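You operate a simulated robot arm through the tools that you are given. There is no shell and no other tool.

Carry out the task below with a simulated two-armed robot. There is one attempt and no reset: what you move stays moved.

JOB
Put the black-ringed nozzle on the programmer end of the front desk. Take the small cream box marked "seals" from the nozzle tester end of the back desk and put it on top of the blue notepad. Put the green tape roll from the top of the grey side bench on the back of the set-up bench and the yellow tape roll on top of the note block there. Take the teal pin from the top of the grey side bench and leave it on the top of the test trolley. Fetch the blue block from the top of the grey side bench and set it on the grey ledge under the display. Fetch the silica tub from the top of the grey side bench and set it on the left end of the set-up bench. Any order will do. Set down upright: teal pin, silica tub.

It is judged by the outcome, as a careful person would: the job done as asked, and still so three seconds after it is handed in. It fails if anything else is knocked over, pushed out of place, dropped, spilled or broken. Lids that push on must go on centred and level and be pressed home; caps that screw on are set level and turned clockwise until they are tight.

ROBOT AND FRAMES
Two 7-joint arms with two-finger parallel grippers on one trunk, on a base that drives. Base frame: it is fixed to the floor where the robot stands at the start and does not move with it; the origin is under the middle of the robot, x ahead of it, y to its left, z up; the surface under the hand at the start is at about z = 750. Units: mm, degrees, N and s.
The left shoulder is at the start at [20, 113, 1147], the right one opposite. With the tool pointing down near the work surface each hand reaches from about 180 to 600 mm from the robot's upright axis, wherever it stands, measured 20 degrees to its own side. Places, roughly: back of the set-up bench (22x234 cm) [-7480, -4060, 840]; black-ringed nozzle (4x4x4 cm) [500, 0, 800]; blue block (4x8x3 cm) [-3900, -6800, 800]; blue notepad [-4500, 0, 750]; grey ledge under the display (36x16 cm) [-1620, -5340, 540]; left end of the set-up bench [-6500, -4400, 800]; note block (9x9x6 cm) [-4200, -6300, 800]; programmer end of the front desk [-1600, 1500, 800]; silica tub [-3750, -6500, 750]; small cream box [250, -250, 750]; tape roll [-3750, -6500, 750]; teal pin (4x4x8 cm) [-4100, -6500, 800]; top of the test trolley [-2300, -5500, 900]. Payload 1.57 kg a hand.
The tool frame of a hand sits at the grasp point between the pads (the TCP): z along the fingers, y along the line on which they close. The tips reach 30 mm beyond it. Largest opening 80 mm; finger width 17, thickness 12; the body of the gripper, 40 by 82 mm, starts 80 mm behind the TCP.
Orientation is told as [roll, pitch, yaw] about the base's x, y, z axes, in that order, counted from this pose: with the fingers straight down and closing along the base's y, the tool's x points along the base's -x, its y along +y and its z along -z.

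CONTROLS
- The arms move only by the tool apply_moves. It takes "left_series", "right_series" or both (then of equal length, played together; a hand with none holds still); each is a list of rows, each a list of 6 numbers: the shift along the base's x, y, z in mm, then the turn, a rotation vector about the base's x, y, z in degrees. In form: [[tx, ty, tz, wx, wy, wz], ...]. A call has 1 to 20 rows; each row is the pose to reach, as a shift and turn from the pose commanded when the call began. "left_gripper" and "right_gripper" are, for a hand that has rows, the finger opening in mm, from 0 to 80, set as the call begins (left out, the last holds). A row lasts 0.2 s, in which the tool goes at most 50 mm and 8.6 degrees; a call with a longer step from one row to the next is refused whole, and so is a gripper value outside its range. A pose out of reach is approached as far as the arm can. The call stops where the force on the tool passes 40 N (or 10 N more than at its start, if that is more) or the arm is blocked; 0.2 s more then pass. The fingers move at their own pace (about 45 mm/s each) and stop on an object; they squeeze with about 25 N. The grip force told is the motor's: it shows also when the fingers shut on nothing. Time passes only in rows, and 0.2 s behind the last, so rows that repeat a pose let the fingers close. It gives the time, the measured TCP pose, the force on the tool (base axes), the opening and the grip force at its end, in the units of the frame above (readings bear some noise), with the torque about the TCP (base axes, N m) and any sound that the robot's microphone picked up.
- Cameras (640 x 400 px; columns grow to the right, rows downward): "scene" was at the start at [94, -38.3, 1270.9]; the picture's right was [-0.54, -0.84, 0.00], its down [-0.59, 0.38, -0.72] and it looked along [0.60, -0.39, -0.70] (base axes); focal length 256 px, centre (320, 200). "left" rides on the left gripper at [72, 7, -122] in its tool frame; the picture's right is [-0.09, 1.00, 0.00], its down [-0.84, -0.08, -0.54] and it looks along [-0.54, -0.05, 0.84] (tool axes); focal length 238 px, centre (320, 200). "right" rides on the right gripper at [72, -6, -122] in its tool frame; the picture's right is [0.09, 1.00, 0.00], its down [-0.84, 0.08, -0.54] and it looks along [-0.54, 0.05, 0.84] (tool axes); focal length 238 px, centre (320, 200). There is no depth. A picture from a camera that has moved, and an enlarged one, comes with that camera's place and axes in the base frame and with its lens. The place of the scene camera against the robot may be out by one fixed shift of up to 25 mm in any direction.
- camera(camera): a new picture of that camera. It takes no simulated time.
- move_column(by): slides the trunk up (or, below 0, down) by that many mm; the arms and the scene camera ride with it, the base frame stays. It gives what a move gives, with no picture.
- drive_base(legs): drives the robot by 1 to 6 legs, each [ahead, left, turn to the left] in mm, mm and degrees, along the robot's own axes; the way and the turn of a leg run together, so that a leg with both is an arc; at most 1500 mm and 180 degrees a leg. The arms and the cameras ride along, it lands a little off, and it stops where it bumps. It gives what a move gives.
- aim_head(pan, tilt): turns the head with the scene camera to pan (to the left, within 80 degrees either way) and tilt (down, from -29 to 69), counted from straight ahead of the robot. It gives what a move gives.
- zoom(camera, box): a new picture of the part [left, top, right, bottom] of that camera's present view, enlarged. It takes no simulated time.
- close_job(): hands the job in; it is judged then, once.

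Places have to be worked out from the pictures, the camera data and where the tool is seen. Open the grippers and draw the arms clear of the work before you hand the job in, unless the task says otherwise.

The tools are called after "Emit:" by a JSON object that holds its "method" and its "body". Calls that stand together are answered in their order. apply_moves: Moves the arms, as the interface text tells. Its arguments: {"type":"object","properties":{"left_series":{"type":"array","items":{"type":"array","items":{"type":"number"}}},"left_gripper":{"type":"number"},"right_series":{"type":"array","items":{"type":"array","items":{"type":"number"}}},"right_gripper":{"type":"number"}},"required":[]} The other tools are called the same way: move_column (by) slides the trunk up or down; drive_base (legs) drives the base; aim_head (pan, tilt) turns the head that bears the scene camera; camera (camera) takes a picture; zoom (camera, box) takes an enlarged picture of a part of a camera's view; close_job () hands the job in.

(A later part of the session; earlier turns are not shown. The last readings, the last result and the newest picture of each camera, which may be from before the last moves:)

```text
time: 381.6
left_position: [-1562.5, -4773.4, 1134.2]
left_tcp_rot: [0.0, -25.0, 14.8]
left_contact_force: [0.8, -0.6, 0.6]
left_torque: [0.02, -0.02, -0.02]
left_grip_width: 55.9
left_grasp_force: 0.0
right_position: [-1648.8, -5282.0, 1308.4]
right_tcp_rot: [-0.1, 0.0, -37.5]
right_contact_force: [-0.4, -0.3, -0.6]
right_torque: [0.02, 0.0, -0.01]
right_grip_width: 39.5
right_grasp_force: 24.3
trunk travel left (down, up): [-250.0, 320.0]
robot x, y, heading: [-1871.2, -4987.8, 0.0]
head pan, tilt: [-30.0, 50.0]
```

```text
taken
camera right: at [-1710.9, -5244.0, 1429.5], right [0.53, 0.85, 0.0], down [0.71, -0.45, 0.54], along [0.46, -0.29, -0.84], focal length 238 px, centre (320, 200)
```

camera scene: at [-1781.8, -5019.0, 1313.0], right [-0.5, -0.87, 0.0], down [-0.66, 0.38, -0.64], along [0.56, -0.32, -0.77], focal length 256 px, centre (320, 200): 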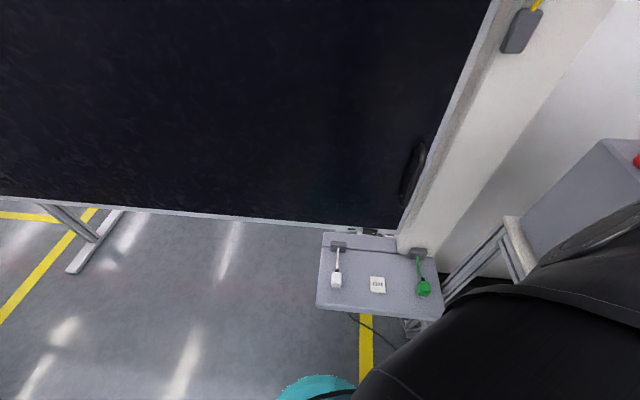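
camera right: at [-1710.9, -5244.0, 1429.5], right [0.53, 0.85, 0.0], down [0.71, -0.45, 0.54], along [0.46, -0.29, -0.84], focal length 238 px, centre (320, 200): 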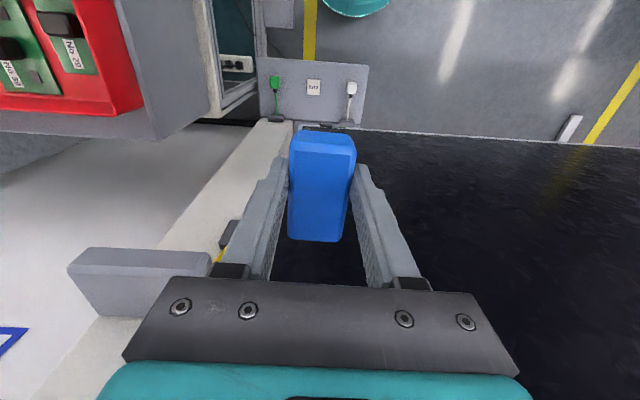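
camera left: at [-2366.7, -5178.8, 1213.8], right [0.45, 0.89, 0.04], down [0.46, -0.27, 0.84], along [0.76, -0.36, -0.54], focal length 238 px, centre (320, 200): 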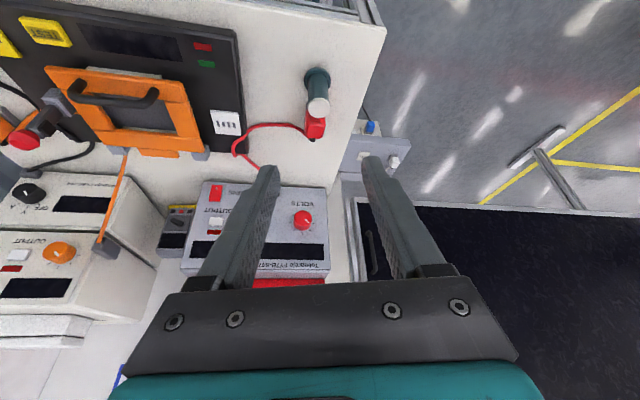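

From above, the wrist camera places the label at (-1622, -5323), which agrees with the given ledge position. The free spot left of it is at about (-1609, -5261). I move the block over it and start down, watching the elbow near the trolley's instruments.

Emit:
{"method": "apply_moves", "body": {"right_series": [[10, 5, -30, 0, 0, 0], [20, 10, -70, 0, 0, 0], [30, 16, -110, 0, 0, 0], [40, 21, -150, 0, 0, 0], [40, 21, -195, 0, 0, 1], [40, 21, -240, 0, 0, 2], [40, 21, -280, 0, 0, 2], [40, 21, -320, 0, 0, 2], [40, 21, -350, 0, 0, 2], [40, 21, -350, 0, 0, 2]]}}

Emit:
{"method": "camera", "body": {"camera": "right"}}

Emit:
{"method": "aim_head", "body": {"pan": -70, "tilt": 35}}

Emit:
{"method": "camera", "body": {"camera": "scene"}}

```text
time: 383.8
left_position: [-1562.5, -4774.0, 1134.2]
left_tcp_rot: [0.0, -25.1, 14.8]
left_contact_force: [1.0, -0.4, 0.1]
left_torque: [0.03, -0.02, 0.0]
left_grip_width: 55.8
left_grasp_force: 0.0
right_position: [-1609.0, -5263.7, 958.7]
right_tcp_rot: [-0.1, 0.0, -35.6]
right_contact_force: [-0.5, -0.6, -0.9]
right_torque: [-0.01, -0.01, -0.03]
right_grip_width: 39.6
right_grasp_force: 25.2
trunk travel left (down, up): [-250.0, 320.0]
robot x, y, heading: [-1872.2, -4984.7, 0.1]
head pan, tilt: [-30.0, 50.0]
```

```text
taken
camera right: at [-1673.2, -5226.4, 1079.6], right [0.5, 0.86, 0.0], down [0.73, -0.42, 0.54], along [0.47, -0.27, -0.84], focal length 238 px, centre (320, 200)
```

right: 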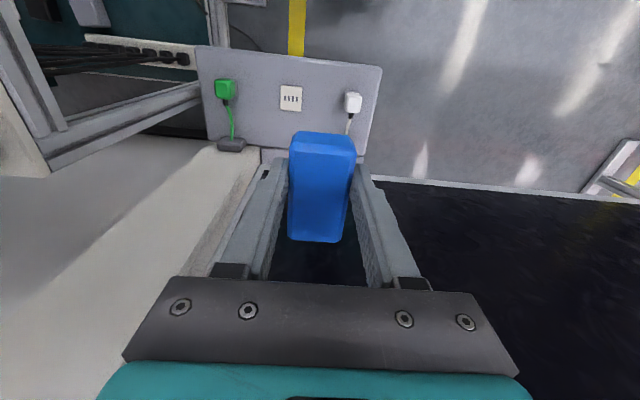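

```text
time: 384.9
left_position: [-1561.9, -4772.9, 1134.6]
left_tcp_rot: [0.0, -25.1, 14.7]
left_contact_force: [-0.5, -0.4, 0.3]
left_torque: [0.0, -0.01, 0.01]
left_grip_width: 56.0
left_grasp_force: 0.1
right_position: [-1609.5, -5263.1, 958.8]
right_tcp_rot: [0.0, 0.0, -35.5]
right_contact_force: [0.3, 0.7, -1.0]
right_torque: [-0.01, 0.03, 0.0]
right_grip_width: 39.5
right_grasp_force: 24.8
trunk travel left (down, up): [-250.0, 320.0]
robot x, y, heading: [-1872.8, -4983.8, 0.0]
head pan, tilt: [-70.0, 35.0]
```

```text
taken
camera scene: at [-1818.4, -5063.2, 1334.7], right [-0.94, -0.34, 0.0], down [-0.2, 0.54, -0.82], along [0.28, -0.77, -0.57], focal length 256 px, centre (320, 200)
```

scene: 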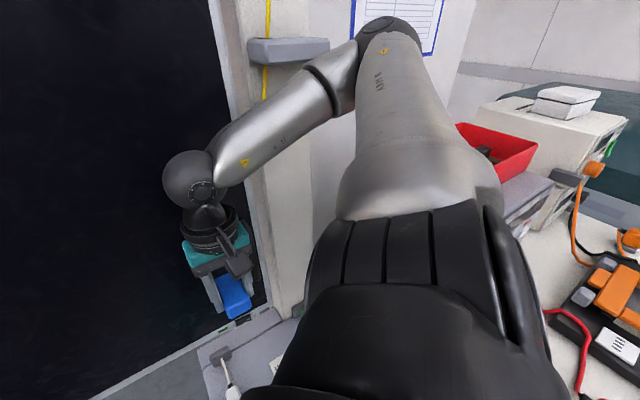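

The landing spot fits between the label and the white plug, and the display face is well behind it. I lower the arm in stages, keeping the trunk height.

Emit:
{"method": "apply_moves", "body": {"right_series": [[0, 0, -40, 0, 0, 0], [0, 0, -80, 0, 0, 0], [0, 0, -120, 0, 0, 0], [0, 0, -160, 0, 0, 0], [0, 0, -200, 0, 0, 0], [0, 0, -240, 0, 0, 0], [0, 0, -240, 0, 0, 0]]}}

Emit:
{"method": "camera", "body": {"camera": "right"}}

Emit:
{"method": "camera", "body": {"camera": "scene"}}

```text
time: 386.5
left_position: [-1561.9, -4773.5, 1133.3]
left_tcp_rot: [-0.1, -25.0, 14.7]
left_contact_force: [-0.6, 0.2, -0.9]
left_torque: [-0.02, 0.01, -0.03]
left_grip_width: 55.8
left_grasp_force: 0.1
right_position: [-1624.6, -5281.1, 789.6]
right_tcp_rot: [-0.1, -0.1, -35.5]
right_contact_force: [-1.5, -0.3, -0.9]
right_torque: [0.01, -0.02, -0.02]
right_grip_width: 39.4
right_grasp_force: 24.7
right hand out of reach, approached as far as the arm can: row 5, 6, 7
trunk travel left (down, up): [-250.0, 320.0]
robot x, y, heading: [-1873.1, -4984.1, -0.2]
head pan, tilt: [-70.0, 35.0]
```

```text
taken
camera right: at [-1687.6, -5244.7, 911.3], right [0.5, 0.86, 0.0], down [0.73, -0.42, 0.54], along [0.47, -0.27, -0.84], focal length 238 px, centre (320, 200)
```

right: 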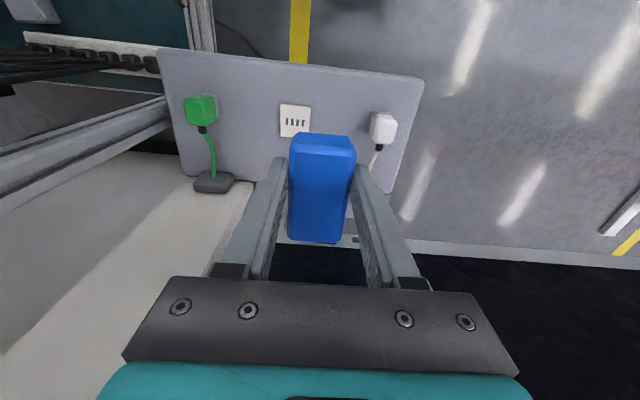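

```text
taken
camera scene: at [-1818.9, -5063.6, 1334.7], right [-0.94, -0.34, 0.0], down [-0.2, 0.54, -0.82], along [0.28, -0.77, -0.57], focal length 256 px, centre (320, 200)
```

scene: 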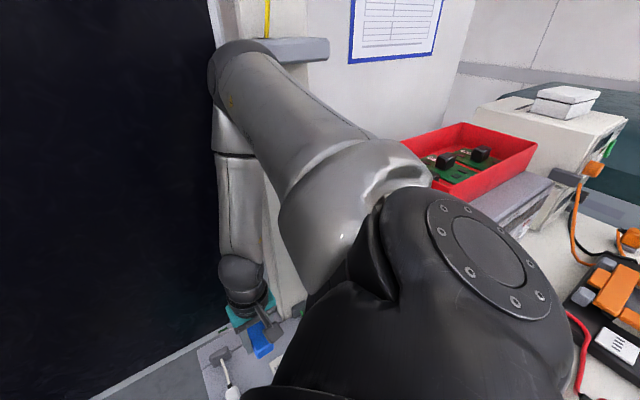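

The arm ran out of downward travel, so I raise the hand again and lower the trunk instead.

Emit:
{"method": "apply_moves", "body": {"right_series": [[5, 5, 40, 0, 0, 0], [10, 10, 80, 0, 0, 0], [14, 16, 120, 0, 0, 0], [16, 18, 160, 0, 0, 0], [16, 18, 170, 0, 0, 0]]}}

Emit:
{"method": "camera", "body": {"camera": "scene"}}

```text
time: 387.7
left_position: [-1561.9, -4772.6, 1134.6]
left_tcp_rot: [0.0, -25.0, 14.8]
left_contact_force: [0.5, -0.5, -0.9]
left_torque: [-0.02, -0.01, 0.01]
left_grip_width: 55.9
left_grasp_force: 0.0
right_position: [-1614.0, -5264.8, 959.6]
right_tcp_rot: [0.0, 0.0, -35.5]
right_contact_force: [-0.3, 0.7, 0.0]
right_torque: [0.03, 0.04, 0.01]
right_grip_width: 39.4
right_grasp_force: 25.1
trunk travel left (down, up): [-250.0, 320.0]
robot x, y, heading: [-1874.5, -4989.2, -0.1]
head pan, tilt: [-70.0, 35.0]
```

```text
taken
camera scene: at [-1818.5, -5063.3, 1334.7], right [-0.94, -0.34, 0.0], down [-0.2, 0.54, -0.82], along [0.28, -0.77, -0.57], focal length 256 px, centre (320, 200)
```

scene: 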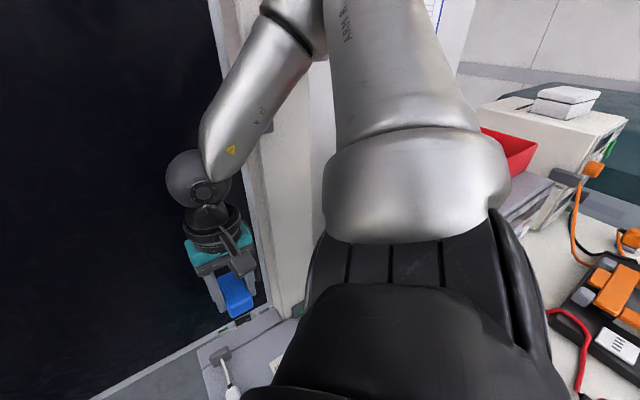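

The elbow is now high and clear of the pillar. I lower the trunk by 245 mm.

Emit:
{"method": "move_column", "body": {"by": -245}}

Emit:
{"method": "camera", "body": {"camera": "right"}}

Emit:
{"method": "camera", "body": {"camera": "scene"}}

```text
time: 390.2
left_position: [-1561.8, -4772.4, 890.7]
left_tcp_rot: [0.1, -25.1, 14.8]
left_contact_force: [0.3, -0.3, 0.0]
left_torque: [-0.01, 0.02, 0.0]
left_grip_width: 56.0
left_grasp_force: 0.0
right_position: [-1613.3, -5264.4, 715.2]
right_tcp_rot: [0.0, 0.0, -35.6]
right_contact_force: [0.2, -0.2, -0.8]
right_torque: [0.02, 0.04, 0.01]
right_grip_width: 39.5
right_grasp_force: 24.9
trunk travel left (down, up): [-5.0, 565.0]
robot x, y, heading: [-1872.4, -4983.8, -0.4]
head pan, tilt: [-70.0, 35.0]
```

```text
taken
camera right: at [-1676.4, -5228.3, 836.2], right [0.5, 0.86, 0.0], down [0.73, -0.42, 0.54], along [0.47, -0.27, -0.84], focal length 238 px, centre (320, 200)
```

right: 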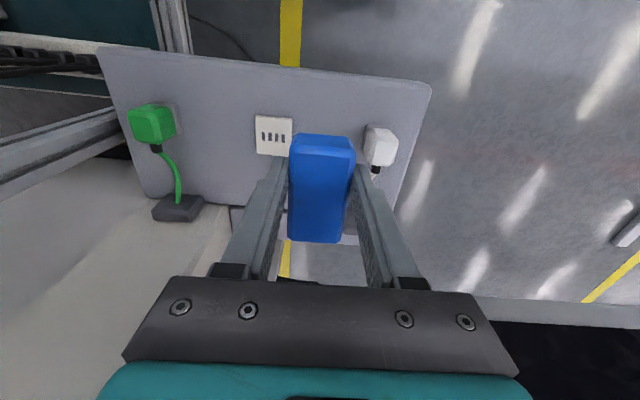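

```text
taken
camera scene: at [-1818.5, -5063.2, 1089.8], right [-0.94, -0.34, 0.0], down [-0.2, 0.54, -0.82], along [0.28, -0.77, -0.57], focal length 256 px, centre (320, 200)
```

scene: 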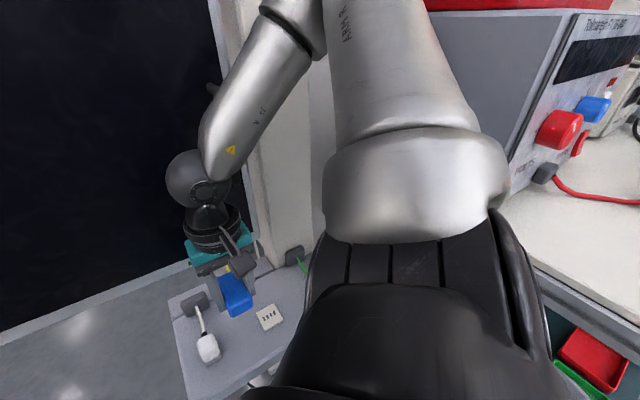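

The landing point is good; I shift 8 mm away from the label and lower further.

Emit:
{"method": "apply_moves", "body": {"right_series": [[2, 3, -30, 0, 0, 0], [4, 7, -60, 0, 0, 0], [4, 7, -90, 0, 0, 0], [4, 7, -115, 0, 0, 0], [4, 7, -130, 0, 0, 0], [4, 7, -130, 0, 0, 0]]}}

Emit:
{"method": "camera", "body": {"camera": "right"}}

Emit:
{"method": "camera", "body": {"camera": "scene"}}

```text
time: 391.6
left_position: [-1562.7, -4772.4, 890.2]
left_tcp_rot: [-0.1, -25.0, 14.8]
left_contact_force: [-0.4, -0.7, 0.3]
left_torque: [0.02, -0.01, 0.04]
left_grip_width: 56.0
left_grasp_force: 0.1
right_position: [-1610.4, -5256.6, 583.7]
right_tcp_rot: [0.0, 0.0, -35.4]
right_contact_force: [0.3, 0.1, -2.1]
right_torque: [-0.01, 0.02, 0.0]
right_grip_width: 39.4
right_grasp_force: 25.2
trunk travel left (down, up): [-5.0, 565.0]
robot x, y, heading: [-1872.4, -4985.7, -0.0]
head pan, tilt: [-70.0, 35.0]
```

```text
taken
camera right: at [-1672.6, -5220.5, 705.5], right [0.5, 0.86, 0.0], down [0.73, -0.42, 0.54], along [0.47, -0.27, -0.84], focal length 238 px, centre (320, 200)
```

right: 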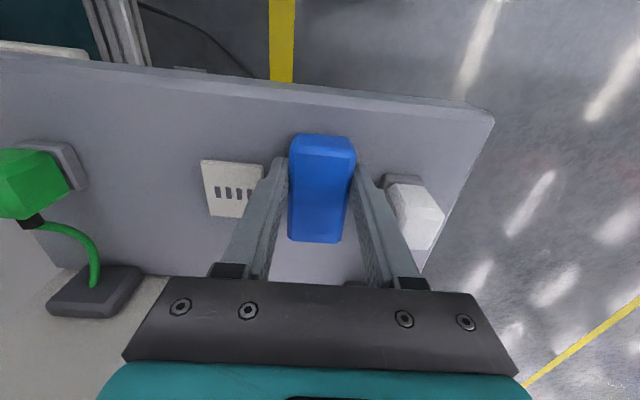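

```text
taken
camera scene: at [-1818.5, -5063.3, 1089.7], right [-0.94, -0.34, 0.0], down [-0.2, 0.54, -0.82], along [0.28, -0.77, -0.57], focal length 256 px, centre (320, 200)
```

scene: 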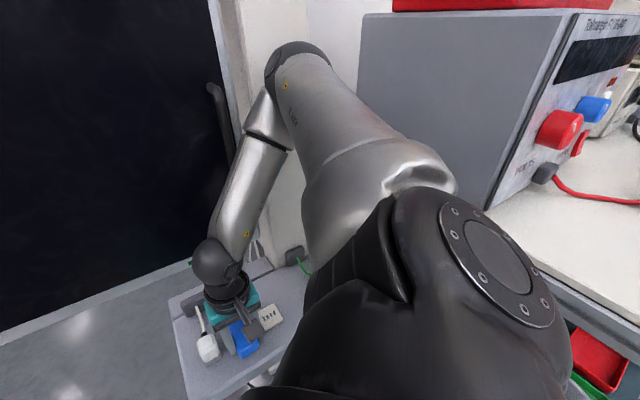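

The block is just above the ledge between plate and plug. I lower the last millimetres.

Emit:
{"method": "apply_moves", "body": {"right_series": [[0, 0, -4, 0, 0, 0], [0, 0, -7, 0, 0, 0], [0, 0, -9, 0, 0, 0], [0, 0, -9, 0, 0, 0]]}}

Emit:
{"method": "apply_moves", "body": {"right_series": [[0, 0, -1, 0, 0, 0], [0, 0, -2, 0, 0, 0], [0, 0, -3, 0, 0, 0], [0, 0, -3, 0, 0, 0]]}}

```text
time: 392.6
left_position: [-1563.0, -4771.7, 890.1]
left_tcp_rot: [-0.1, -25.0, 14.9]
left_contact_force: [-0.4, -0.7, 0.2]
left_torque: [-0.01, -0.02, -0.03]
left_grip_width: 56.0
left_grasp_force: 0.0
right_position: [-1610.0, -5258.1, 575.4]
right_tcp_rot: [0.2, -0.2, -35.4]
right_contact_force: [-1.9, -3.4, 22.2]
right_torque: [-0.15, 0.03, 0.02]
right_grip_width: 39.4
right_grasp_force: 25.1
trunk travel left (down, up): [-5.0, 565.0]
robot x, y, heading: [-1873.1, -4989.5, -0.0]
head pan, tilt: [-70.0, 35.0]
```

```text
time: 393.3
left_position: [-1562.8, -4772.5, 890.4]
left_tcp_rot: [-0.1, -25.0, 14.8]
left_contact_force: [-1.5, 0.4, 0.6]
left_torque: [0.01, 0.01, -0.02]
left_grip_width: 56.1
left_grasp_force: 0.0
right_position: [-1610.2, -5256.8, 575.1]
right_tcp_rot: [-0.1, -0.1, -35.5]
right_contact_force: [-5.4, -3.0, 22.7]
right_torque: [-0.03, 0.5, 0.01]
right_grip_width: 39.5
right_grasp_force: 25.9
trunk travel left (down, up): [-5.0, 565.0]
robot x, y, heading: [-1874.6, -4986.0, 0.0]
head pan, tilt: [-70.0, 35.0]
stopped in row 3 (right hand): the force on the tool passed its limit at 44 N (the readings are from after the stop); the commanded pose is now the measured one
```

Contact at about TCP 575. I ease up 1.5 mm and open the fingers just enough.

Emit:
{"method": "apply_moves", "body": {"right_series": [[0, 0, 1.5, 0, 0, 0], [0, 0, 1.5, 0, 0, 0]]}}

Emit:
{"method": "apply_moves", "body": {"right_series": [[0, 0, 0, 0, 0, 0], [0, 0, 0, 0, 0, 0], [0, 0, 0, 0, 0, 0]], "right_gripper": 48}}

Emit:
{"method": "camera", "body": {"camera": "right"}}

```text
time: 393.9
left_position: [-1562.6, -4773.7, 889.0]
left_tcp_rot: [-0.1, -25.0, 14.7]
left_contact_force: [0.6, -0.8, -0.9]
left_torque: [0.01, 0.0, 0.02]
left_grip_width: 56.1
left_grasp_force: 0.0
right_position: [-1608.3, -5257.6, 574.9]
right_tcp_rot: [0.0, -0.1, -35.5]
right_contact_force: [0.3, 1.1, -0.9]
right_torque: [0.02, 0.01, -0.01]
right_grip_width: 39.6
right_grasp_force: 25.1
trunk travel left (down, up): [-5.0, 565.0]
robot x, y, heading: [-1873.6, -4987.9, -0.1]
head pan, tilt: [-70.0, 35.0]
```

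```text
time: 394.7
left_position: [-1562.9, -4773.8, 889.5]
left_tcp_rot: [0.1, -25.0, 14.7]
left_contact_force: [-0.8, -0.3, 0.5]
left_torque: [-0.03, -0.01, -0.02]
left_grip_width: 55.9
left_grasp_force: 0.0
right_position: [-1607.7, -5257.6, 574.3]
right_tcp_rot: [0.0, -0.1, -35.5]
right_contact_force: [0.3, -0.4, 0.4]
right_torque: [-0.02, 0.03, -0.03]
right_grip_width: 47.7
right_grasp_force: 0.0
trunk travel left (down, up): [-5.0, 565.0]
robot x, y, heading: [-1875.3, -4984.8, -0.3]
head pan, tilt: [-70.0, 35.0]
```

```text
taken
camera right: at [-1671.8, -5220.8, 696.9], right [0.5, 0.86, 0.0], down [0.73, -0.42, 0.54], along [0.47, -0.27, -0.84], focal length 238 px, centre (320, 200)
```

right: 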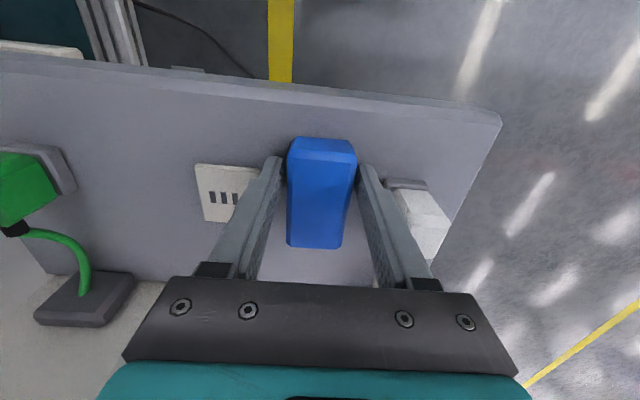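

The block is released on the ledge. I rise straight up and check.

Emit:
{"method": "apply_moves", "body": {"right_series": [[0, 0, 15, 0, 0, 0], [0, 0, 45, 0, 0, 0], [0, 0, 85, 0, 0, 0], [0, 0, 125, 0, 0, 0], [-5, 4, 165, 0, 0, 0], [-10, 8, 200, 0, 0, 0], [-10, 8, 200, 0, 0, 0]]}}

Emit:
{"method": "camera", "body": {"camera": "right"}}

Emit:
{"method": "camera", "body": {"camera": "scene"}}

```text
time: 396.3
left_position: [-1543.4, -4761.1, 880.0]
left_tcp_rot: [-0.1, -23.5, 15.6]
left_contact_force: [0.0, 0.5, 0.7]
left_torque: [-0.01, 0.01, -0.04]
left_grip_width: 56.0
left_grasp_force: 0.1
right_position: [-1599.8, -5238.2, 772.4]
right_tcp_rot: [-2.0, 1.0, -34.5]
right_contact_force: [-0.5, 0.2, -0.4]
right_torque: [0.01, -0.04, -0.02]
right_grip_width: 48.2
right_grasp_force: 0.0
trunk travel left (down, up): [-5.0, 565.0]
robot x, y, heading: [-1869.8, -4986.0, 0.6]
head pan, tilt: [-70.0, 35.0]
```

```text
taken
camera right: at [-1658.8, -5200.7, 894.3], right [0.49, 0.87, -0.03], down [0.75, -0.4, 0.53], along [0.44, -0.28, -0.85], focal length 238 px, centre (320, 200)
```

right: 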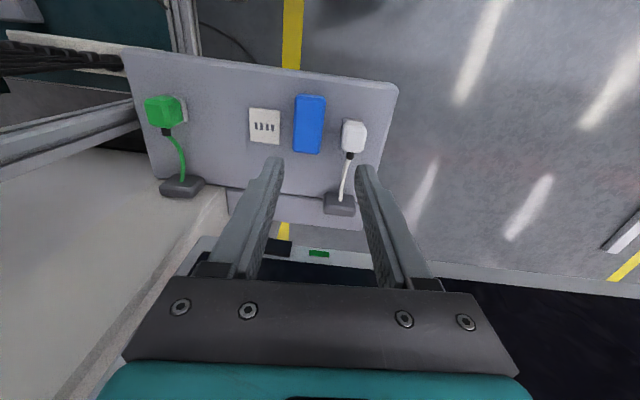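

```text
taken
camera scene: at [-1792.7, -5052.3, 1089.2], right [-0.94, -0.35, 0.03], down [-0.22, 0.53, -0.82], along [0.27, -0.77, -0.57], focal length 256 px, centre (320, 200)
```

scene: 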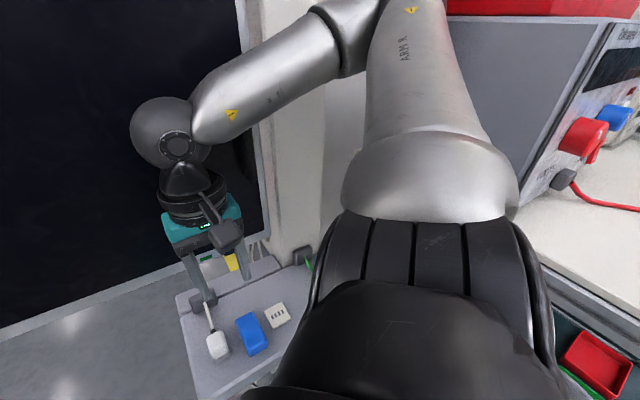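

The readings show the robot leaning slightly, so the right elbow may be pressing on something. I reverse the last part of that motion at once.

Emit:
{"method": "apply_moves", "body": {"right_series": [[0, 0, -30, 0, 0, 0], [5, -4, -60, 0, 0, 0], [5, -4, -75, 0, 0, 0], [5, -4, -75, 0, 0, 0]]}}

Emit:
{"method": "camera", "body": {"camera": "scene"}}

Emit:
{"method": "camera", "body": {"camera": "right"}}

```text
time: 397.3
left_position: [-1562.1, -4762.4, 885.7]
left_tcp_rot: [-0.8, -24.7, 15.2]
left_contact_force: [-0.1, -0.2, 0.0]
left_torque: [0.02, 0.0, 0.01]
left_grip_width: 55.9
left_grasp_force: 0.1
right_position: [-1612.2, -5246.3, 703.9]
right_tcp_rot: [-1.0, -0.9, -35.4]
right_contact_force: [0.0, -1.1, 0.7]
right_torque: [0.0, 0.0, -0.01]
right_grip_width: 48.1
right_grasp_force: 0.1
trunk travel left (down, up): [-5.0, 565.0]
robot x, y, heading: [-1873.0, -4986.1, -0.3]
head pan, tilt: [-70.0, 35.0]
```

```text
taken
camera scene: at [-1817.9, -5050.2, 1090.5], right [-0.94, -0.34, 0.01], down [-0.2, 0.53, -0.83], along [0.28, -0.78, -0.56], focal length 256 px, centre (320, 200)
```

scene: 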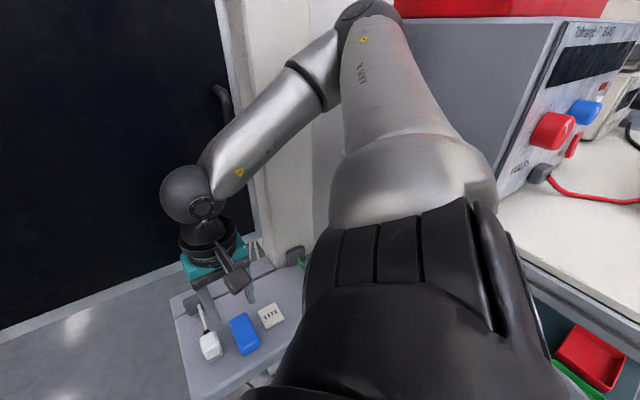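

```text
taken
camera right: at [-1675.0, -5207.2, 824.2], right [0.5, 0.87, -0.02], down [0.73, -0.41, 0.55], along [0.47, -0.29, -0.83], focal length 238 px, centre (320, 200)
```

right: 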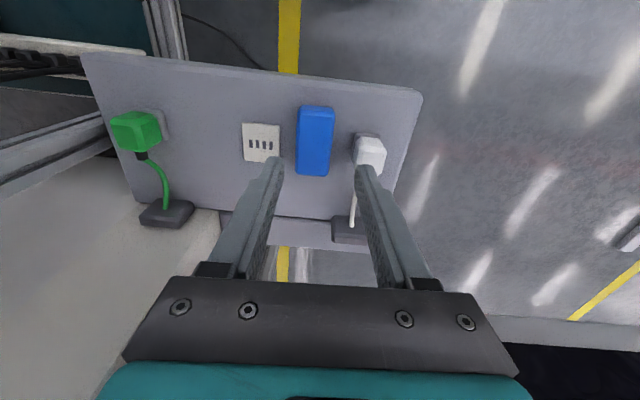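

The elbow was close to the power supply on the trolley. I slide the base sideways away from the trolley, parallel to the display, to free the arm.

Emit:
{"method": "drive_base", "body": {"legs": [[121, 159, 0]]}}

Emit:
{"method": "camera", "body": {"camera": "scene"}}

Emit:
{"method": "camera", "body": {"camera": "right"}}

```text
time: 398.9
left_position: [-1441.7, -4614.2, 890.5]
left_tcp_rot: [0.0, -25.0, 14.9]
left_contact_force: [-1.1, 0.3, 0.0]
left_torque: [-0.04, 0.01, -0.02]
left_grip_width: 56.1
left_grasp_force: 0.0
right_position: [-1491.7, -5094.0, 700.0]
right_tcp_rot: [0.0, -0.1, -35.3]
right_contact_force: [-0.1, -0.8, -0.4]
right_torque: [0.0, -0.04, 0.02]
right_grip_width: 48.2
right_grasp_force: 0.0
trunk travel left (down, up): [-5.0, 565.0]
robot x, y, heading: [-1752.8, -4825.1, -0.1]
head pan, tilt: [-70.0, 35.0]
```

```text
taken
camera scene: at [-1697.5, -4904.7, 1089.7], right [-0.94, -0.34, 0.0], down [-0.2, 0.54, -0.82], along [0.28, -0.77, -0.57], focal length 256 px, centre (320, 200)
```

scene: 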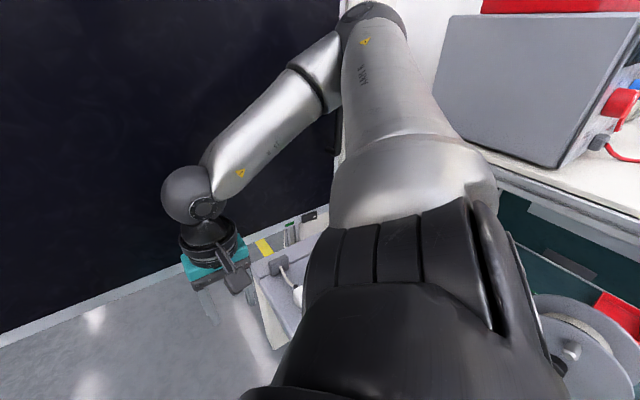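

```text
taken
camera right: at [-1554.6, -5057.4, 821.3], right [0.5, 0.86, 0.0], down [0.73, -0.42, 0.54], along [0.47, -0.27, -0.84], focal length 238 px, centre (320, 200)
```

right: 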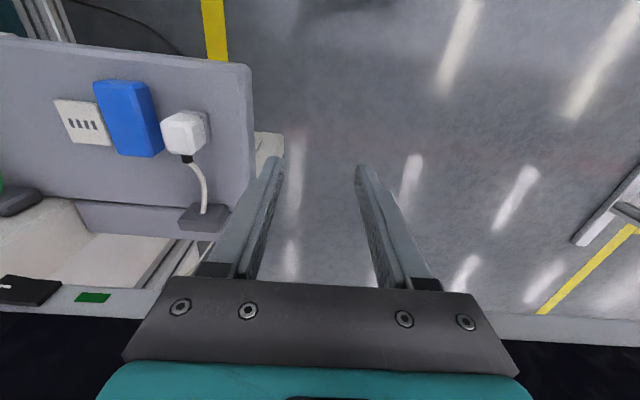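

The robot stands upright again and the block sits on the ledge. I drive back out, and return to the earlier viewpoint to compare the trolley's instruments with the earlier picture.

Emit:
{"method": "drive_base", "body": {"legs": [[-800, 299, 0], [0, 0, -37]]}}

Emit:
{"method": "move_column", "body": {"by": 245}}

Emit:
{"method": "aim_head", "body": {"pan": -5, "tilt": 35}}

Emit:
{"method": "camera", "body": {"camera": "scene"}}

Emit:
{"method": "zoom", "body": {"camera": "scene", "box": [220, 100, 420, 225]}}

```text
time: 405.1
left_position: [-2153.8, -4542.7, 889.5]
left_tcp_rot: [0.0, -24.9, -22.8]
left_contact_force: [0.0, 0.1, 0.8]
left_torque: [-0.02, -0.02, -0.04]
left_grip_width: 56.2
left_grasp_force: 0.1
right_position: [-2487.7, -4891.4, 699.7]
right_tcp_rot: [-0.1, -0.1, -73.0]
right_contact_force: [0.4, 0.0, -0.2]
right_torque: [0.0, 0.0, -0.02]
right_grip_width: 47.8
right_grasp_force: 0.1
trunk travel left (down, up): [-5.0, 565.0]
robot x, y, heading: [-2534.0, -4523.0, -37.6]
head pan, tilt: [-70.0, 35.0]
```

```text
time: 407.7
left_position: [-2155.1, -4542.4, 1135.0]
left_tcp_rot: [0.1, -25.1, -22.7]
left_contact_force: [0.3, 0.4, -0.1]
left_torque: [0.01, -0.01, 0.0]
left_grip_width: 56.1
left_grasp_force: 0.0
right_position: [-2488.5, -4891.2, 946.1]
right_tcp_rot: [-0.1, -0.1, -73.0]
right_contact_force: [0.7, -0.1, 0.5]
right_torque: [0.05, -0.01, 0.02]
right_grip_width: 47.9
right_grasp_force: 0.0
trunk travel left (down, up): [-250.0, 320.0]
robot x, y, heading: [-2532.0, -4520.7, -37.9]
head pan, tilt: [-70.0, 35.0]
```

```text
time: 409.0
left_position: [-2154.9, -4542.6, 1134.7]
left_tcp_rot: [0.0, -25.0, -22.8]
left_contact_force: [-1.5, 0.6, -0.3]
left_torque: [0.0, -0.01, -0.01]
left_grip_width: 55.8
left_grasp_force: 0.0
right_position: [-2486.0, -4890.3, 944.8]
right_tcp_rot: [0.0, -0.1, -73.0]
right_contact_force: [0.7, -0.4, -0.1]
right_torque: [0.0, 0.01, 0.0]
right_grip_width: 47.7
right_grasp_force: 0.1
trunk travel left (down, up): [-250.0, 320.0]
robot x, y, heading: [-2530.8, -4524.9, -37.5]
head pan, tilt: [-5.0, 35.0]
```

```text
taken
camera scene: at [-2443.8, -4581.0, 1334.7], right [-0.68, -0.74, 0.0], down [-0.42, 0.39, -0.82], along [0.6, -0.56, -0.57], focal length 256 px, centre (320, 200)
```

scene: 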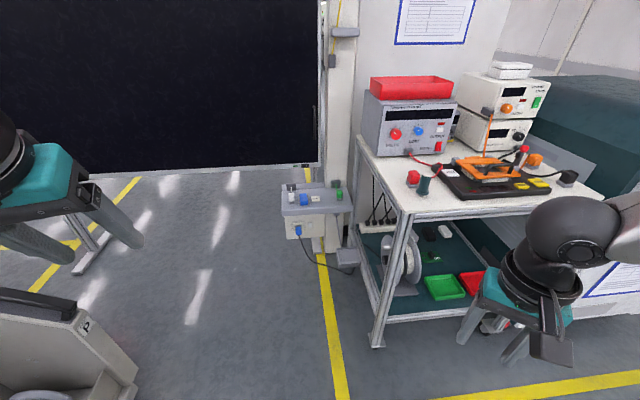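

```text
3.20 times, centred on (320, 162) of scene
camera zoom: at [-2443.8, -4581.0, 1334.7], right [-0.68, -0.74, 0.0], down [-0.42, 0.39, -0.82], along [0.6, -0.56, -0.57], focal length 820 px, centre (320, 320)
```

zoom: 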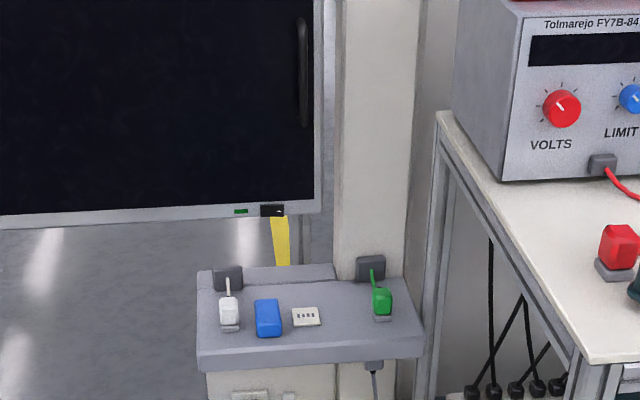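

The trolley's instruments, the pin and the block look as they should. I straighten the left hand and go back to the front of the grey bench for the yellow roll.

Emit:
{"method": "apply_moves", "body": {"left_series": [[0, 0, 0, 3.2, 7.7, 0], [0, 0, 0, 6.4, 15.3, 0], [0, 0, 0, 9.69, 23.05, 0], [0, 0, 0, 9.69, 23.05, 0]]}}

Emit:
{"method": "apply_moves", "body": {"left_series": [[0, 0, -20, 0, 0, -7.5], [0, 0, -40, 0, 0, -15], [0, 0, -60, 0, 0, -15]], "right_series": [[0, 0, 30, 0, 0, 0], [0, 0, 60, 0, 0, 0], [0, 0, 90, 0, 0, 0]]}}

Emit:
{"method": "drive_base", "body": {"legs": [[-55, -823, 0], [0, -823, 0], [0, 0, -89]]}}

Emit:
{"method": "aim_head", "body": {"pan": 0, "tilt": 35}}

Emit:
{"method": "camera", "body": {"camera": "scene"}}

```text
time: 410.0
left_position: [-2154.1, -4543.5, 1133.6]
left_tcp_rot: [0.0, 0.1, -22.7]
left_contact_force: [-0.6, -0.7, -0.8]
left_torque: [-0.02, -0.01, 0.01]
left_grip_width: 56.0
left_grasp_force: 0.1
right_position: [-2486.4, -4891.4, 944.2]
right_tcp_rot: [0.0, -0.1, -73.1]
right_contact_force: [0.0, -0.1, 0.1]
right_torque: [-0.01, -0.01, -0.03]
right_grip_width: 47.9
right_grasp_force: 0.1
trunk travel left (down, up): [-250.0, 320.0]
robot x, y, heading: [-2530.0, -4523.1, -37.7]
head pan, tilt: [-5.0, 35.0]
```

```text
time: 410.8
left_position: [-2154.5, -4542.2, 1073.0]
left_tcp_rot: [0.0, 0.0, -37.8]
left_contact_force: [0.5, -0.6, 0.6]
left_torque: [0.01, 0.0, -0.01]
left_grip_width: 56.1
left_grasp_force: 0.0
right_position: [-2488.1, -4890.4, 1036.1]
right_tcp_rot: [0.0, -0.1, -73.0]
right_contact_force: [-0.3, -0.8, 0.3]
right_torque: [-0.03, 0.04, -0.02]
right_grip_width: 47.8
right_grasp_force: 0.1
trunk travel left (down, up): [-250.0, 320.0]
robot x, y, heading: [-2530.2, -4521.3, -37.7]
head pan, tilt: [-5.0, 35.0]
```

```text
time: 423.0
left_position: [-3619.1, -6141.5, 1073.5]
left_tcp_rot: [0.0, 0.0, -129.1]
left_contact_force: [-0.2, -0.2, 0.7]
left_torque: [0.0, -0.02, 0.03]
left_grip_width: 55.8
left_grasp_force: 0.1
right_position: [-3960.5, -5798.7, 1034.8]
right_tcp_rot: [0.0, -0.1, -164.4]
right_contact_force: [-0.1, 0.3, -0.1]
right_torque: [0.0, 0.03, 0.0]
right_grip_width: 47.8
right_grasp_force: 0.0
trunk travel left (down, up): [-250.0, 320.0]
robot x, y, heading: [-3589.8, -5764.1, -129.0]
head pan, tilt: [-5.0, 35.0]
```

```text
time: 423.6
left_position: [-3620.8, -6142.5, 1072.7]
left_tcp_rot: [0.0, 0.0, -129.1]
left_contact_force: [0.1, -0.4, -0.4]
left_torque: [0.01, -0.02, -0.02]
left_grip_width: 56.0
left_grasp_force: 0.1
right_position: [-3960.9, -5799.8, 1035.8]
right_tcp_rot: [0.0, -0.1, -164.4]
right_contact_force: [0.2, -0.7, -0.6]
right_torque: [0.0, 0.01, 0.02]
right_grip_width: 48.1
right_grasp_force: 0.1
trunk travel left (down, up): [-250.0, 320.0]
robot x, y, heading: [-3592.0, -5766.2, -129.0]
head pan, tilt: [0.0, 35.0]
```

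```text
taken
camera scene: at [-3637.0, -5835.4, 1334.7], right [-0.78, 0.63, 0.0], down [0.36, 0.45, -0.82], along [-0.52, -0.64, -0.57], focal length 256 px, centre (320, 200)
```

scene: 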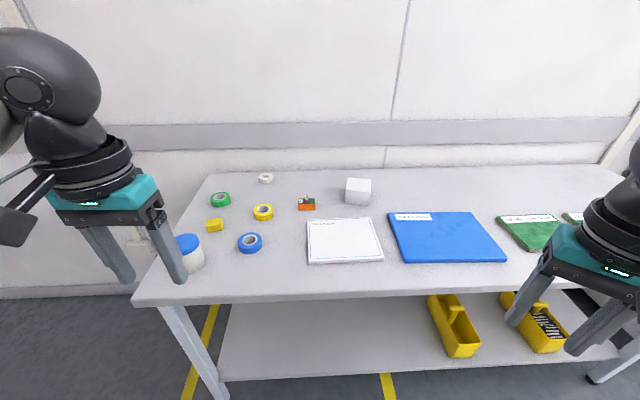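

I square up to the bench and move in close so the left hand can reach the yellow roll.

Emit:
{"method": "drive_base", "body": {"legs": [[0, 0, 2.2], [285, 29, 0]]}}

Emit:
{"method": "camera", "body": {"camera": "left"}}

Emit:
{"method": "camera", "body": {"camera": "scene"}}

```text
time: 426.0
left_position: [-3752.6, -6386.9, 1072.7]
left_tcp_rot: [0.0, 0.0, -126.8]
left_contact_force: [0.0, 0.4, 0.9]
left_torque: [0.0, 0.0, -0.01]
left_grip_width: 56.0
left_grasp_force: 0.1
right_position: [-4105.4, -6055.6, 1035.6]
right_tcp_rot: [0.0, -0.1, -162.2]
right_contact_force: [0.3, 0.4, 0.1]
right_torque: [0.04, -0.02, 0.03]
right_grip_width: 48.0
right_grasp_force: 0.0
trunk travel left (down, up): [-250.0, 320.0]
robot x, y, heading: [-3737.8, -6008.0, -126.9]
head pan, tilt: [0.0, 35.0]
```

```text
taken
camera left: at [-3704.7, -6332.4, 1194.1], right [0.74, -0.67, 0.0], down [-0.57, -0.62, 0.54], along [-0.36, -0.4, -0.84], focal length 238 px, centre (320, 200)
```

left: 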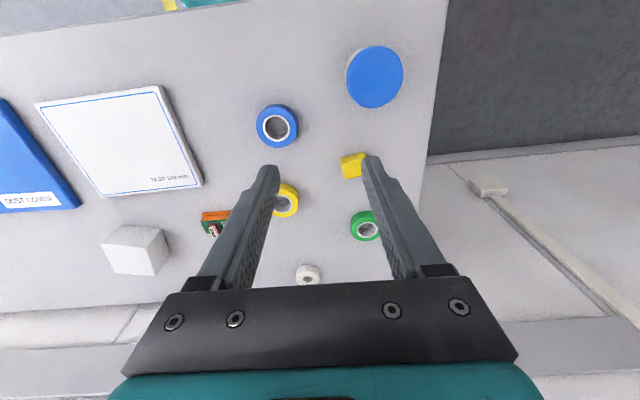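

```text
taken
camera scene: at [-3780.6, -6081.7, 1334.6], right [-0.8, 0.6, 0.0], down [0.34, 0.46, -0.82], along [-0.49, -0.66, -0.57], focal length 256 px, centre (320, 200)
```

scene: 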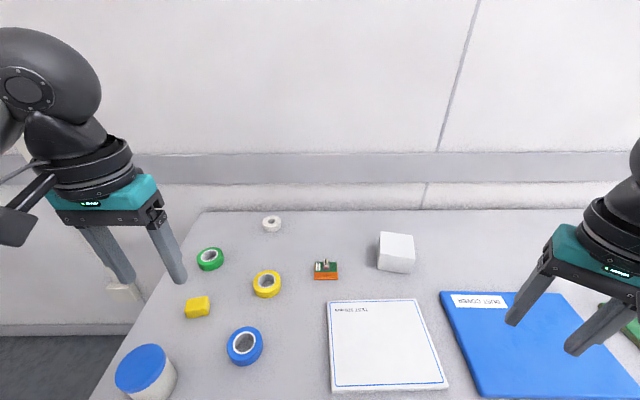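

The yellow roll is at about (-3913, -6467). I bring the left hand above it to measure it.

Emit:
{"method": "apply_moves", "body": {"left_series": [[-32, -16, -10, 0, 0, 0], [-64, -32, -30, 0, 0, 0], [-96, -48, -60, 0, 0, 0], [-128, -64, -90, 0, 0, 0], [-160, -80, -120, 0, 0, 0], [-160, -80, -140, 0, 0, 0], [-160, -80, -140, 0, 0, 0]], "left_gripper": 80}}

Emit:
{"method": "camera", "body": {"camera": "left"}}

Emit:
{"method": "zoom", "body": {"camera": "left", "box": [240, 80, 400, 180]}}

```text
time: 427.6
left_position: [-3911.4, -6466.0, 933.2]
left_tcp_rot: [-0.1, 0.1, -127.0]
left_contact_force: [-0.7, 0.1, -0.4]
left_torque: [0.02, -0.01, 0.05]
left_grip_width: 79.9
left_grasp_force: 0.0
right_position: [-4104.9, -6057.0, 1036.7]
right_tcp_rot: [0.1, -0.1, -162.3]
right_contact_force: [-0.8, 0.2, -0.1]
right_torque: [0.0, -0.02, -0.03]
right_grip_width: 47.8
right_grasp_force: 0.0
trunk travel left (down, up): [-250.0, 320.0]
robot x, y, heading: [-3739.5, -6008.7, -126.9]
head pan, tilt: [0.0, 35.0]
```

```text
taken
camera left: at [-3863.8, -6412.1, 1053.9], right [0.74, -0.67, 0.0], down [-0.56, -0.62, 0.54], along [-0.36, -0.4, -0.84], focal length 238 px, centre (320, 200)
```

left: 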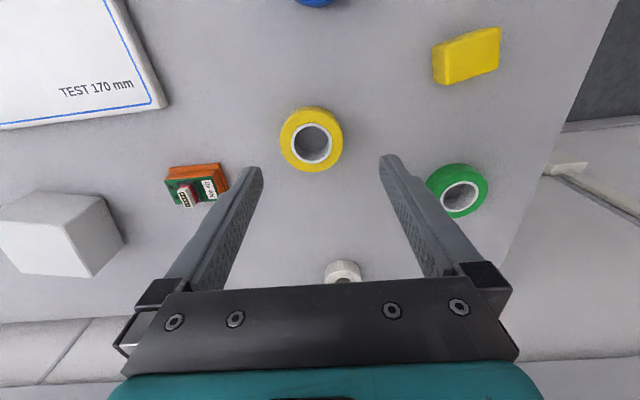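

```text
4.00 times, centred on (320, 130) of left
camera zoom: at [-3863.8, -6412.1, 1053.9], right [0.74, -0.67, 0.0], down [-0.56, -0.62, 0.54], along [-0.36, -0.4, -0.84], focal length 953 px, centre (320, 480)
```

zoom: 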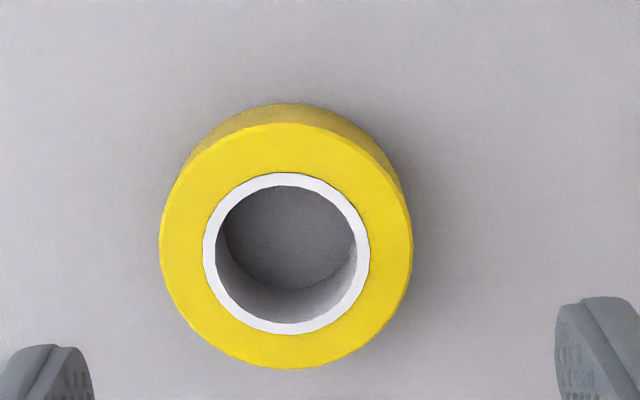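

The yellow roll measures about 62 mm across, so it fits the gripper. I centre on it at (-3923, -6465) and descend.

Emit:
{"method": "apply_moves", "body": {"left_series": [[-6, 0.5, -20, 0, 0, 0], [-11, 1, -40, 0, 0, 0], [-11, 1, -60, 0, 0, 0], [-11, 1, -75, 0, 0, 0], [-11, 1, -75, 0, 0, 0]]}}

Emit:
{"method": "camera", "body": {"camera": "left"}}

```text
time: 428.8
left_position: [-3922.3, -6465.4, 857.7]
left_tcp_rot: [0.0, 0.0, -126.9]
left_contact_force: [0.8, -0.5, 0.0]
left_torque: [0.0, -0.03, -0.01]
left_grip_width: 79.9
left_grasp_force: 0.1
right_position: [-4106.6, -6056.6, 1035.5]
right_tcp_rot: [0.1, 0.0, -162.3]
right_contact_force: [-0.2, 0.1, 0.4]
right_torque: [0.01, -0.03, 0.01]
right_grip_width: 48.0
right_grasp_force: 0.0
trunk travel left (down, up): [-250.0, 320.0]
robot x, y, heading: [-3736.1, -6007.9, -126.9]
head pan, tilt: [0.0, 35.0]
```

```text
taken
camera left: at [-3874.5, -6411.6, 978.4], right [0.74, -0.67, 0.0], down [-0.56, -0.62, 0.54], along [-0.36, -0.4, -0.84], focal length 238 px, centre (320, 200)
```

left: 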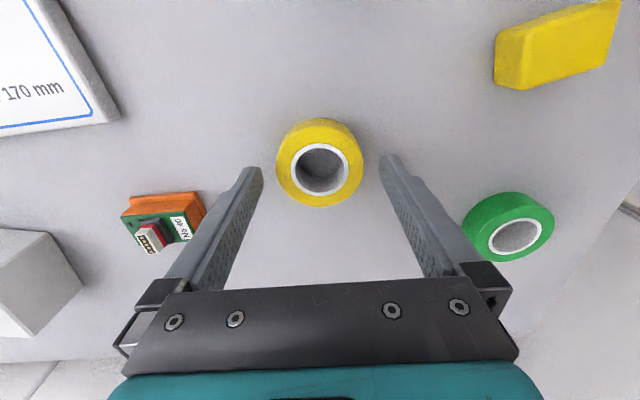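

Emit:
{"method": "apply_moves", "body": {"left_series": [[0, 0, -8, 0, 0, 0], [0, 0, -15, 0, 0, 0], [0, 0, -20, 0, 0, 0], [0, 0, -20, 0, 0, 0]]}}

Emit:
{"method": "apply_moves", "body": {"left_series": [[0, 0, 0, 0, 0, 0], [0, 0, 0, 0, 0, 0], [0, 0, 0, 0, 0, 0], [0, 0, 0, 0, 0, 0]], "left_gripper": 50}}

Emit:
{"method": "camera", "body": {"camera": "left"}}

```text
time: 429.8
left_position: [-3922.1, -6465.1, 838.2]
left_tcp_rot: [0.0, 0.0, -127.0]
left_contact_force: [-0.5, -0.1, 0.3]
left_torque: [0.01, -0.04, -0.02]
left_grip_width: 79.9
left_grasp_force: 0.1
right_position: [-4104.9, -6055.6, 1036.0]
right_tcp_rot: [-0.1, -0.1, -162.2]
right_contact_force: [-0.4, 0.2, -0.2]
right_torque: [-0.01, 0.03, 0.0]
right_grip_width: 47.8
right_grasp_force: 0.2
trunk travel left (down, up): [-250.0, 320.0]
robot x, y, heading: [-3735.4, -6008.9, -126.8]
head pan, tilt: [0.0, 35.0]
```

```text
time: 430.8
left_position: [-3922.6, -6464.7, 836.7]
left_tcp_rot: [0.0, 0.0, -126.9]
left_contact_force: [0.2, 0.6, 0.2]
left_torque: [-0.02, 0.02, 0.01]
left_grip_width: 62.7
left_grasp_force: 25.1
right_position: [-4105.7, -6056.2, 1035.7]
right_tcp_rot: [0.1, -0.1, -162.2]
right_contact_force: [0.0, 0.0, -0.2]
right_torque: [0.0, 0.02, -0.02]
right_grip_width: 48.1
right_grasp_force: 0.0
trunk travel left (down, up): [-250.0, 320.0]
robot x, y, heading: [-3735.9, -6006.7, -127.0]
head pan, tilt: [0.0, 35.0]
```

```text
taken
camera left: at [-3875.3, -6411.1, 958.6], right [0.74, -0.67, 0.0], down [-0.56, -0.62, 0.54], along [-0.36, -0.4, -0.84], focal length 238 px, centre (320, 200)
```

left: 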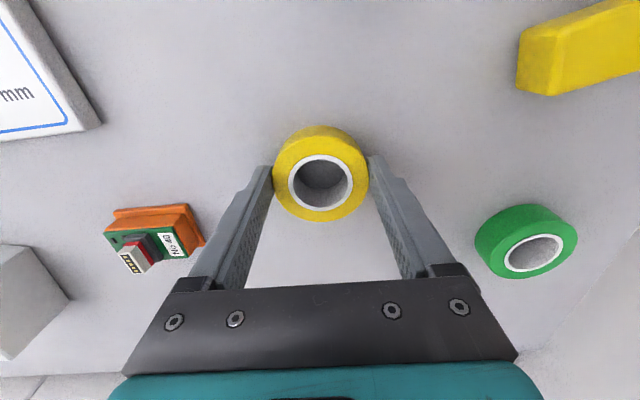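

The yellow roll is held (62.7 mm). I lift it and slide right along the bench to the note block.

Emit:
{"method": "apply_moves", "body": {"left_series": [[0, 0, 15, 0, 0, 0], [0, 0, 50, 0, 0, 0], [0, 0, 90, 0, 0, 0], [0, 0, 130, 0, 0, 0], [0, 0, 130, 0, 0, 0]]}}

Emit:
{"method": "drive_base", "body": {"legs": [[0, -320, 0]]}}

Emit:
{"method": "camera", "body": {"camera": "left"}}

Emit:
{"method": "camera", "body": {"camera": "scene"}}

```text
time: 432.0
left_position: [-3920.9, -6463.4, 967.5]
left_tcp_rot: [-0.1, 0.1, -127.0]
left_contact_force: [-0.8, -0.1, -0.4]
left_torque: [0.0, -0.03, -0.01]
left_grip_width: 62.6
left_grasp_force: 24.9
right_position: [-4106.3, -6055.9, 1035.4]
right_tcp_rot: [0.1, -0.1, -162.2]
right_contact_force: [0.2, -0.4, 0.2]
right_torque: [0.0, 0.02, 0.02]
right_grip_width: 48.0
right_grasp_force: 0.2
trunk travel left (down, up): [-250.0, 320.0]
robot x, y, heading: [-3730.8, -6009.0, -126.6]
head pan, tilt: [0.0, 35.0]
```

```text
time: 434.1
left_position: [-4170.9, -6278.8, 968.2]
left_tcp_rot: [0.0, 0.0, -126.9]
left_contact_force: [-0.8, -0.5, -0.6]
left_torque: [-0.02, -0.02, 0.0]
left_grip_width: 62.3
left_grasp_force: 25.3
right_position: [-4353.2, -5870.0, 1035.2]
right_tcp_rot: [0.1, -0.1, -162.1]
right_contact_force: [-0.1, -1.2, -0.2]
right_torque: [0.01, -0.07, 0.02]
right_grip_width: 48.0
right_grasp_force: 0.1
trunk travel left (down, up): [-250.0, 320.0]
robot x, y, heading: [-3985.9, -5822.7, -126.9]
head pan, tilt: [0.0, 35.0]
```

```text
taken
camera left: at [-4122.5, -6223.7, 1088.8], right [0.74, -0.67, 0.0], down [-0.56, -0.62, 0.54], along [-0.36, -0.4, -0.84], focal length 238 px, centre (320, 200)
```

left: 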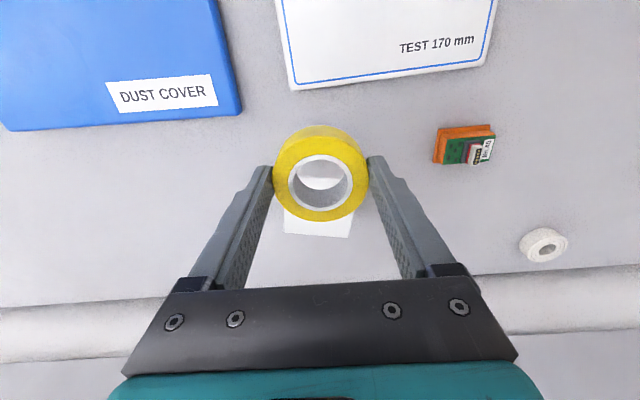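

```text
taken
camera scene: at [-4029.1, -5894.8, 1334.7], right [-0.8, 0.6, 0.0], down [0.34, 0.46, -0.82], along [-0.49, -0.66, -0.57], focal length 256 px, centre (320, 200)
```

scene: 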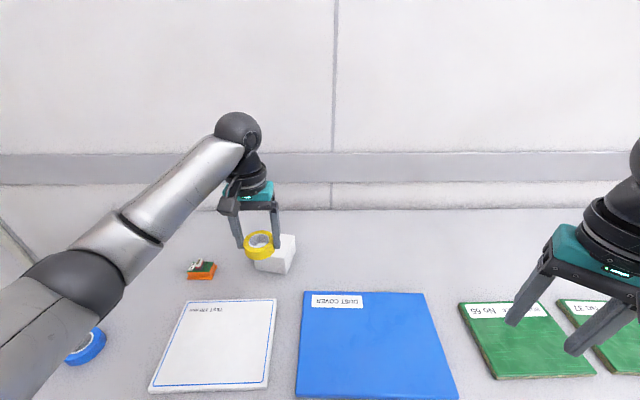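

I need to see the note block's top clearly, so I pull the hand back and up a little.

Emit:
{"method": "apply_moves", "body": {"left_series": [[18, 24, 20, 0, 0, 0], [36, 48, 40, 0, 0, 0], [54, 72, 60, 0, 0, 0], [66, 88, 70, 0, 0, 0], [66, 88, 70, 0, 0, 0]]}}

Emit:
{"method": "camera", "body": {"camera": "left"}}

Emit:
{"method": "zoom", "body": {"camera": "scene", "box": [180, 200, 340, 300]}}

```text
time: 435.3
left_position: [-4102.9, -6190.9, 1038.5]
left_tcp_rot: [-0.1, 0.1, -127.0]
left_contact_force: [-0.7, 0.4, -0.7]
left_torque: [0.01, 0.03, -0.03]
left_grip_width: 62.6
left_grasp_force: 24.2
right_position: [-4353.2, -5870.3, 1035.7]
right_tcp_rot: [-0.1, -0.2, -162.3]
right_contact_force: [-0.2, -0.1, 0.2]
right_torque: [-0.01, 0.02, 0.04]
right_grip_width: 48.1
right_grasp_force: 0.2
trunk travel left (down, up): [-250.0, 320.0]
robot x, y, heading: [-3986.0, -5822.4, -126.7]
head pan, tilt: [0.0, 35.0]
```

```text
taken
camera left: at [-4055.4, -6135.6, 1159.6], right [0.74, -0.67, 0.0], down [-0.56, -0.62, 0.54], along [-0.36, -0.4, -0.84], focal length 238 px, centre (320, 200)
```

left: 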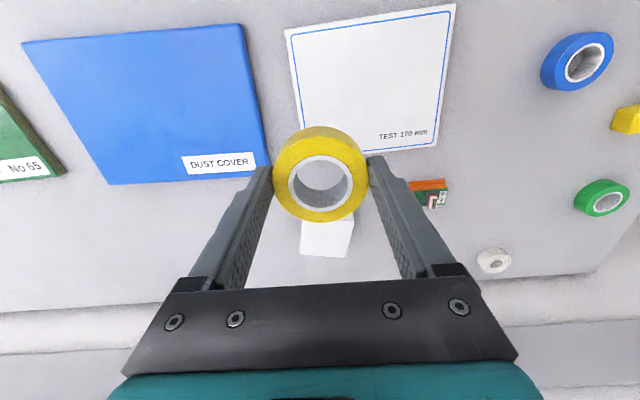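

```text
4.00 times, centred on (260, 250) of scene
camera zoom: at [-4028.7, -5895.2, 1334.7], right [-0.8, 0.6, 0.0], down [0.34, 0.46, -0.82], along [-0.49, -0.66, -0.57], focal length 1025 px, centre (560, 0)
```

zoom: 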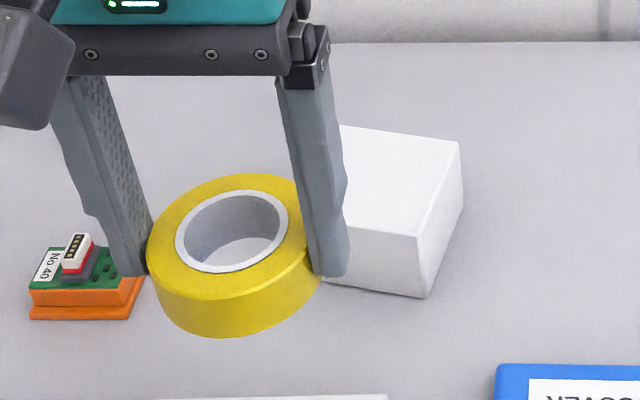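

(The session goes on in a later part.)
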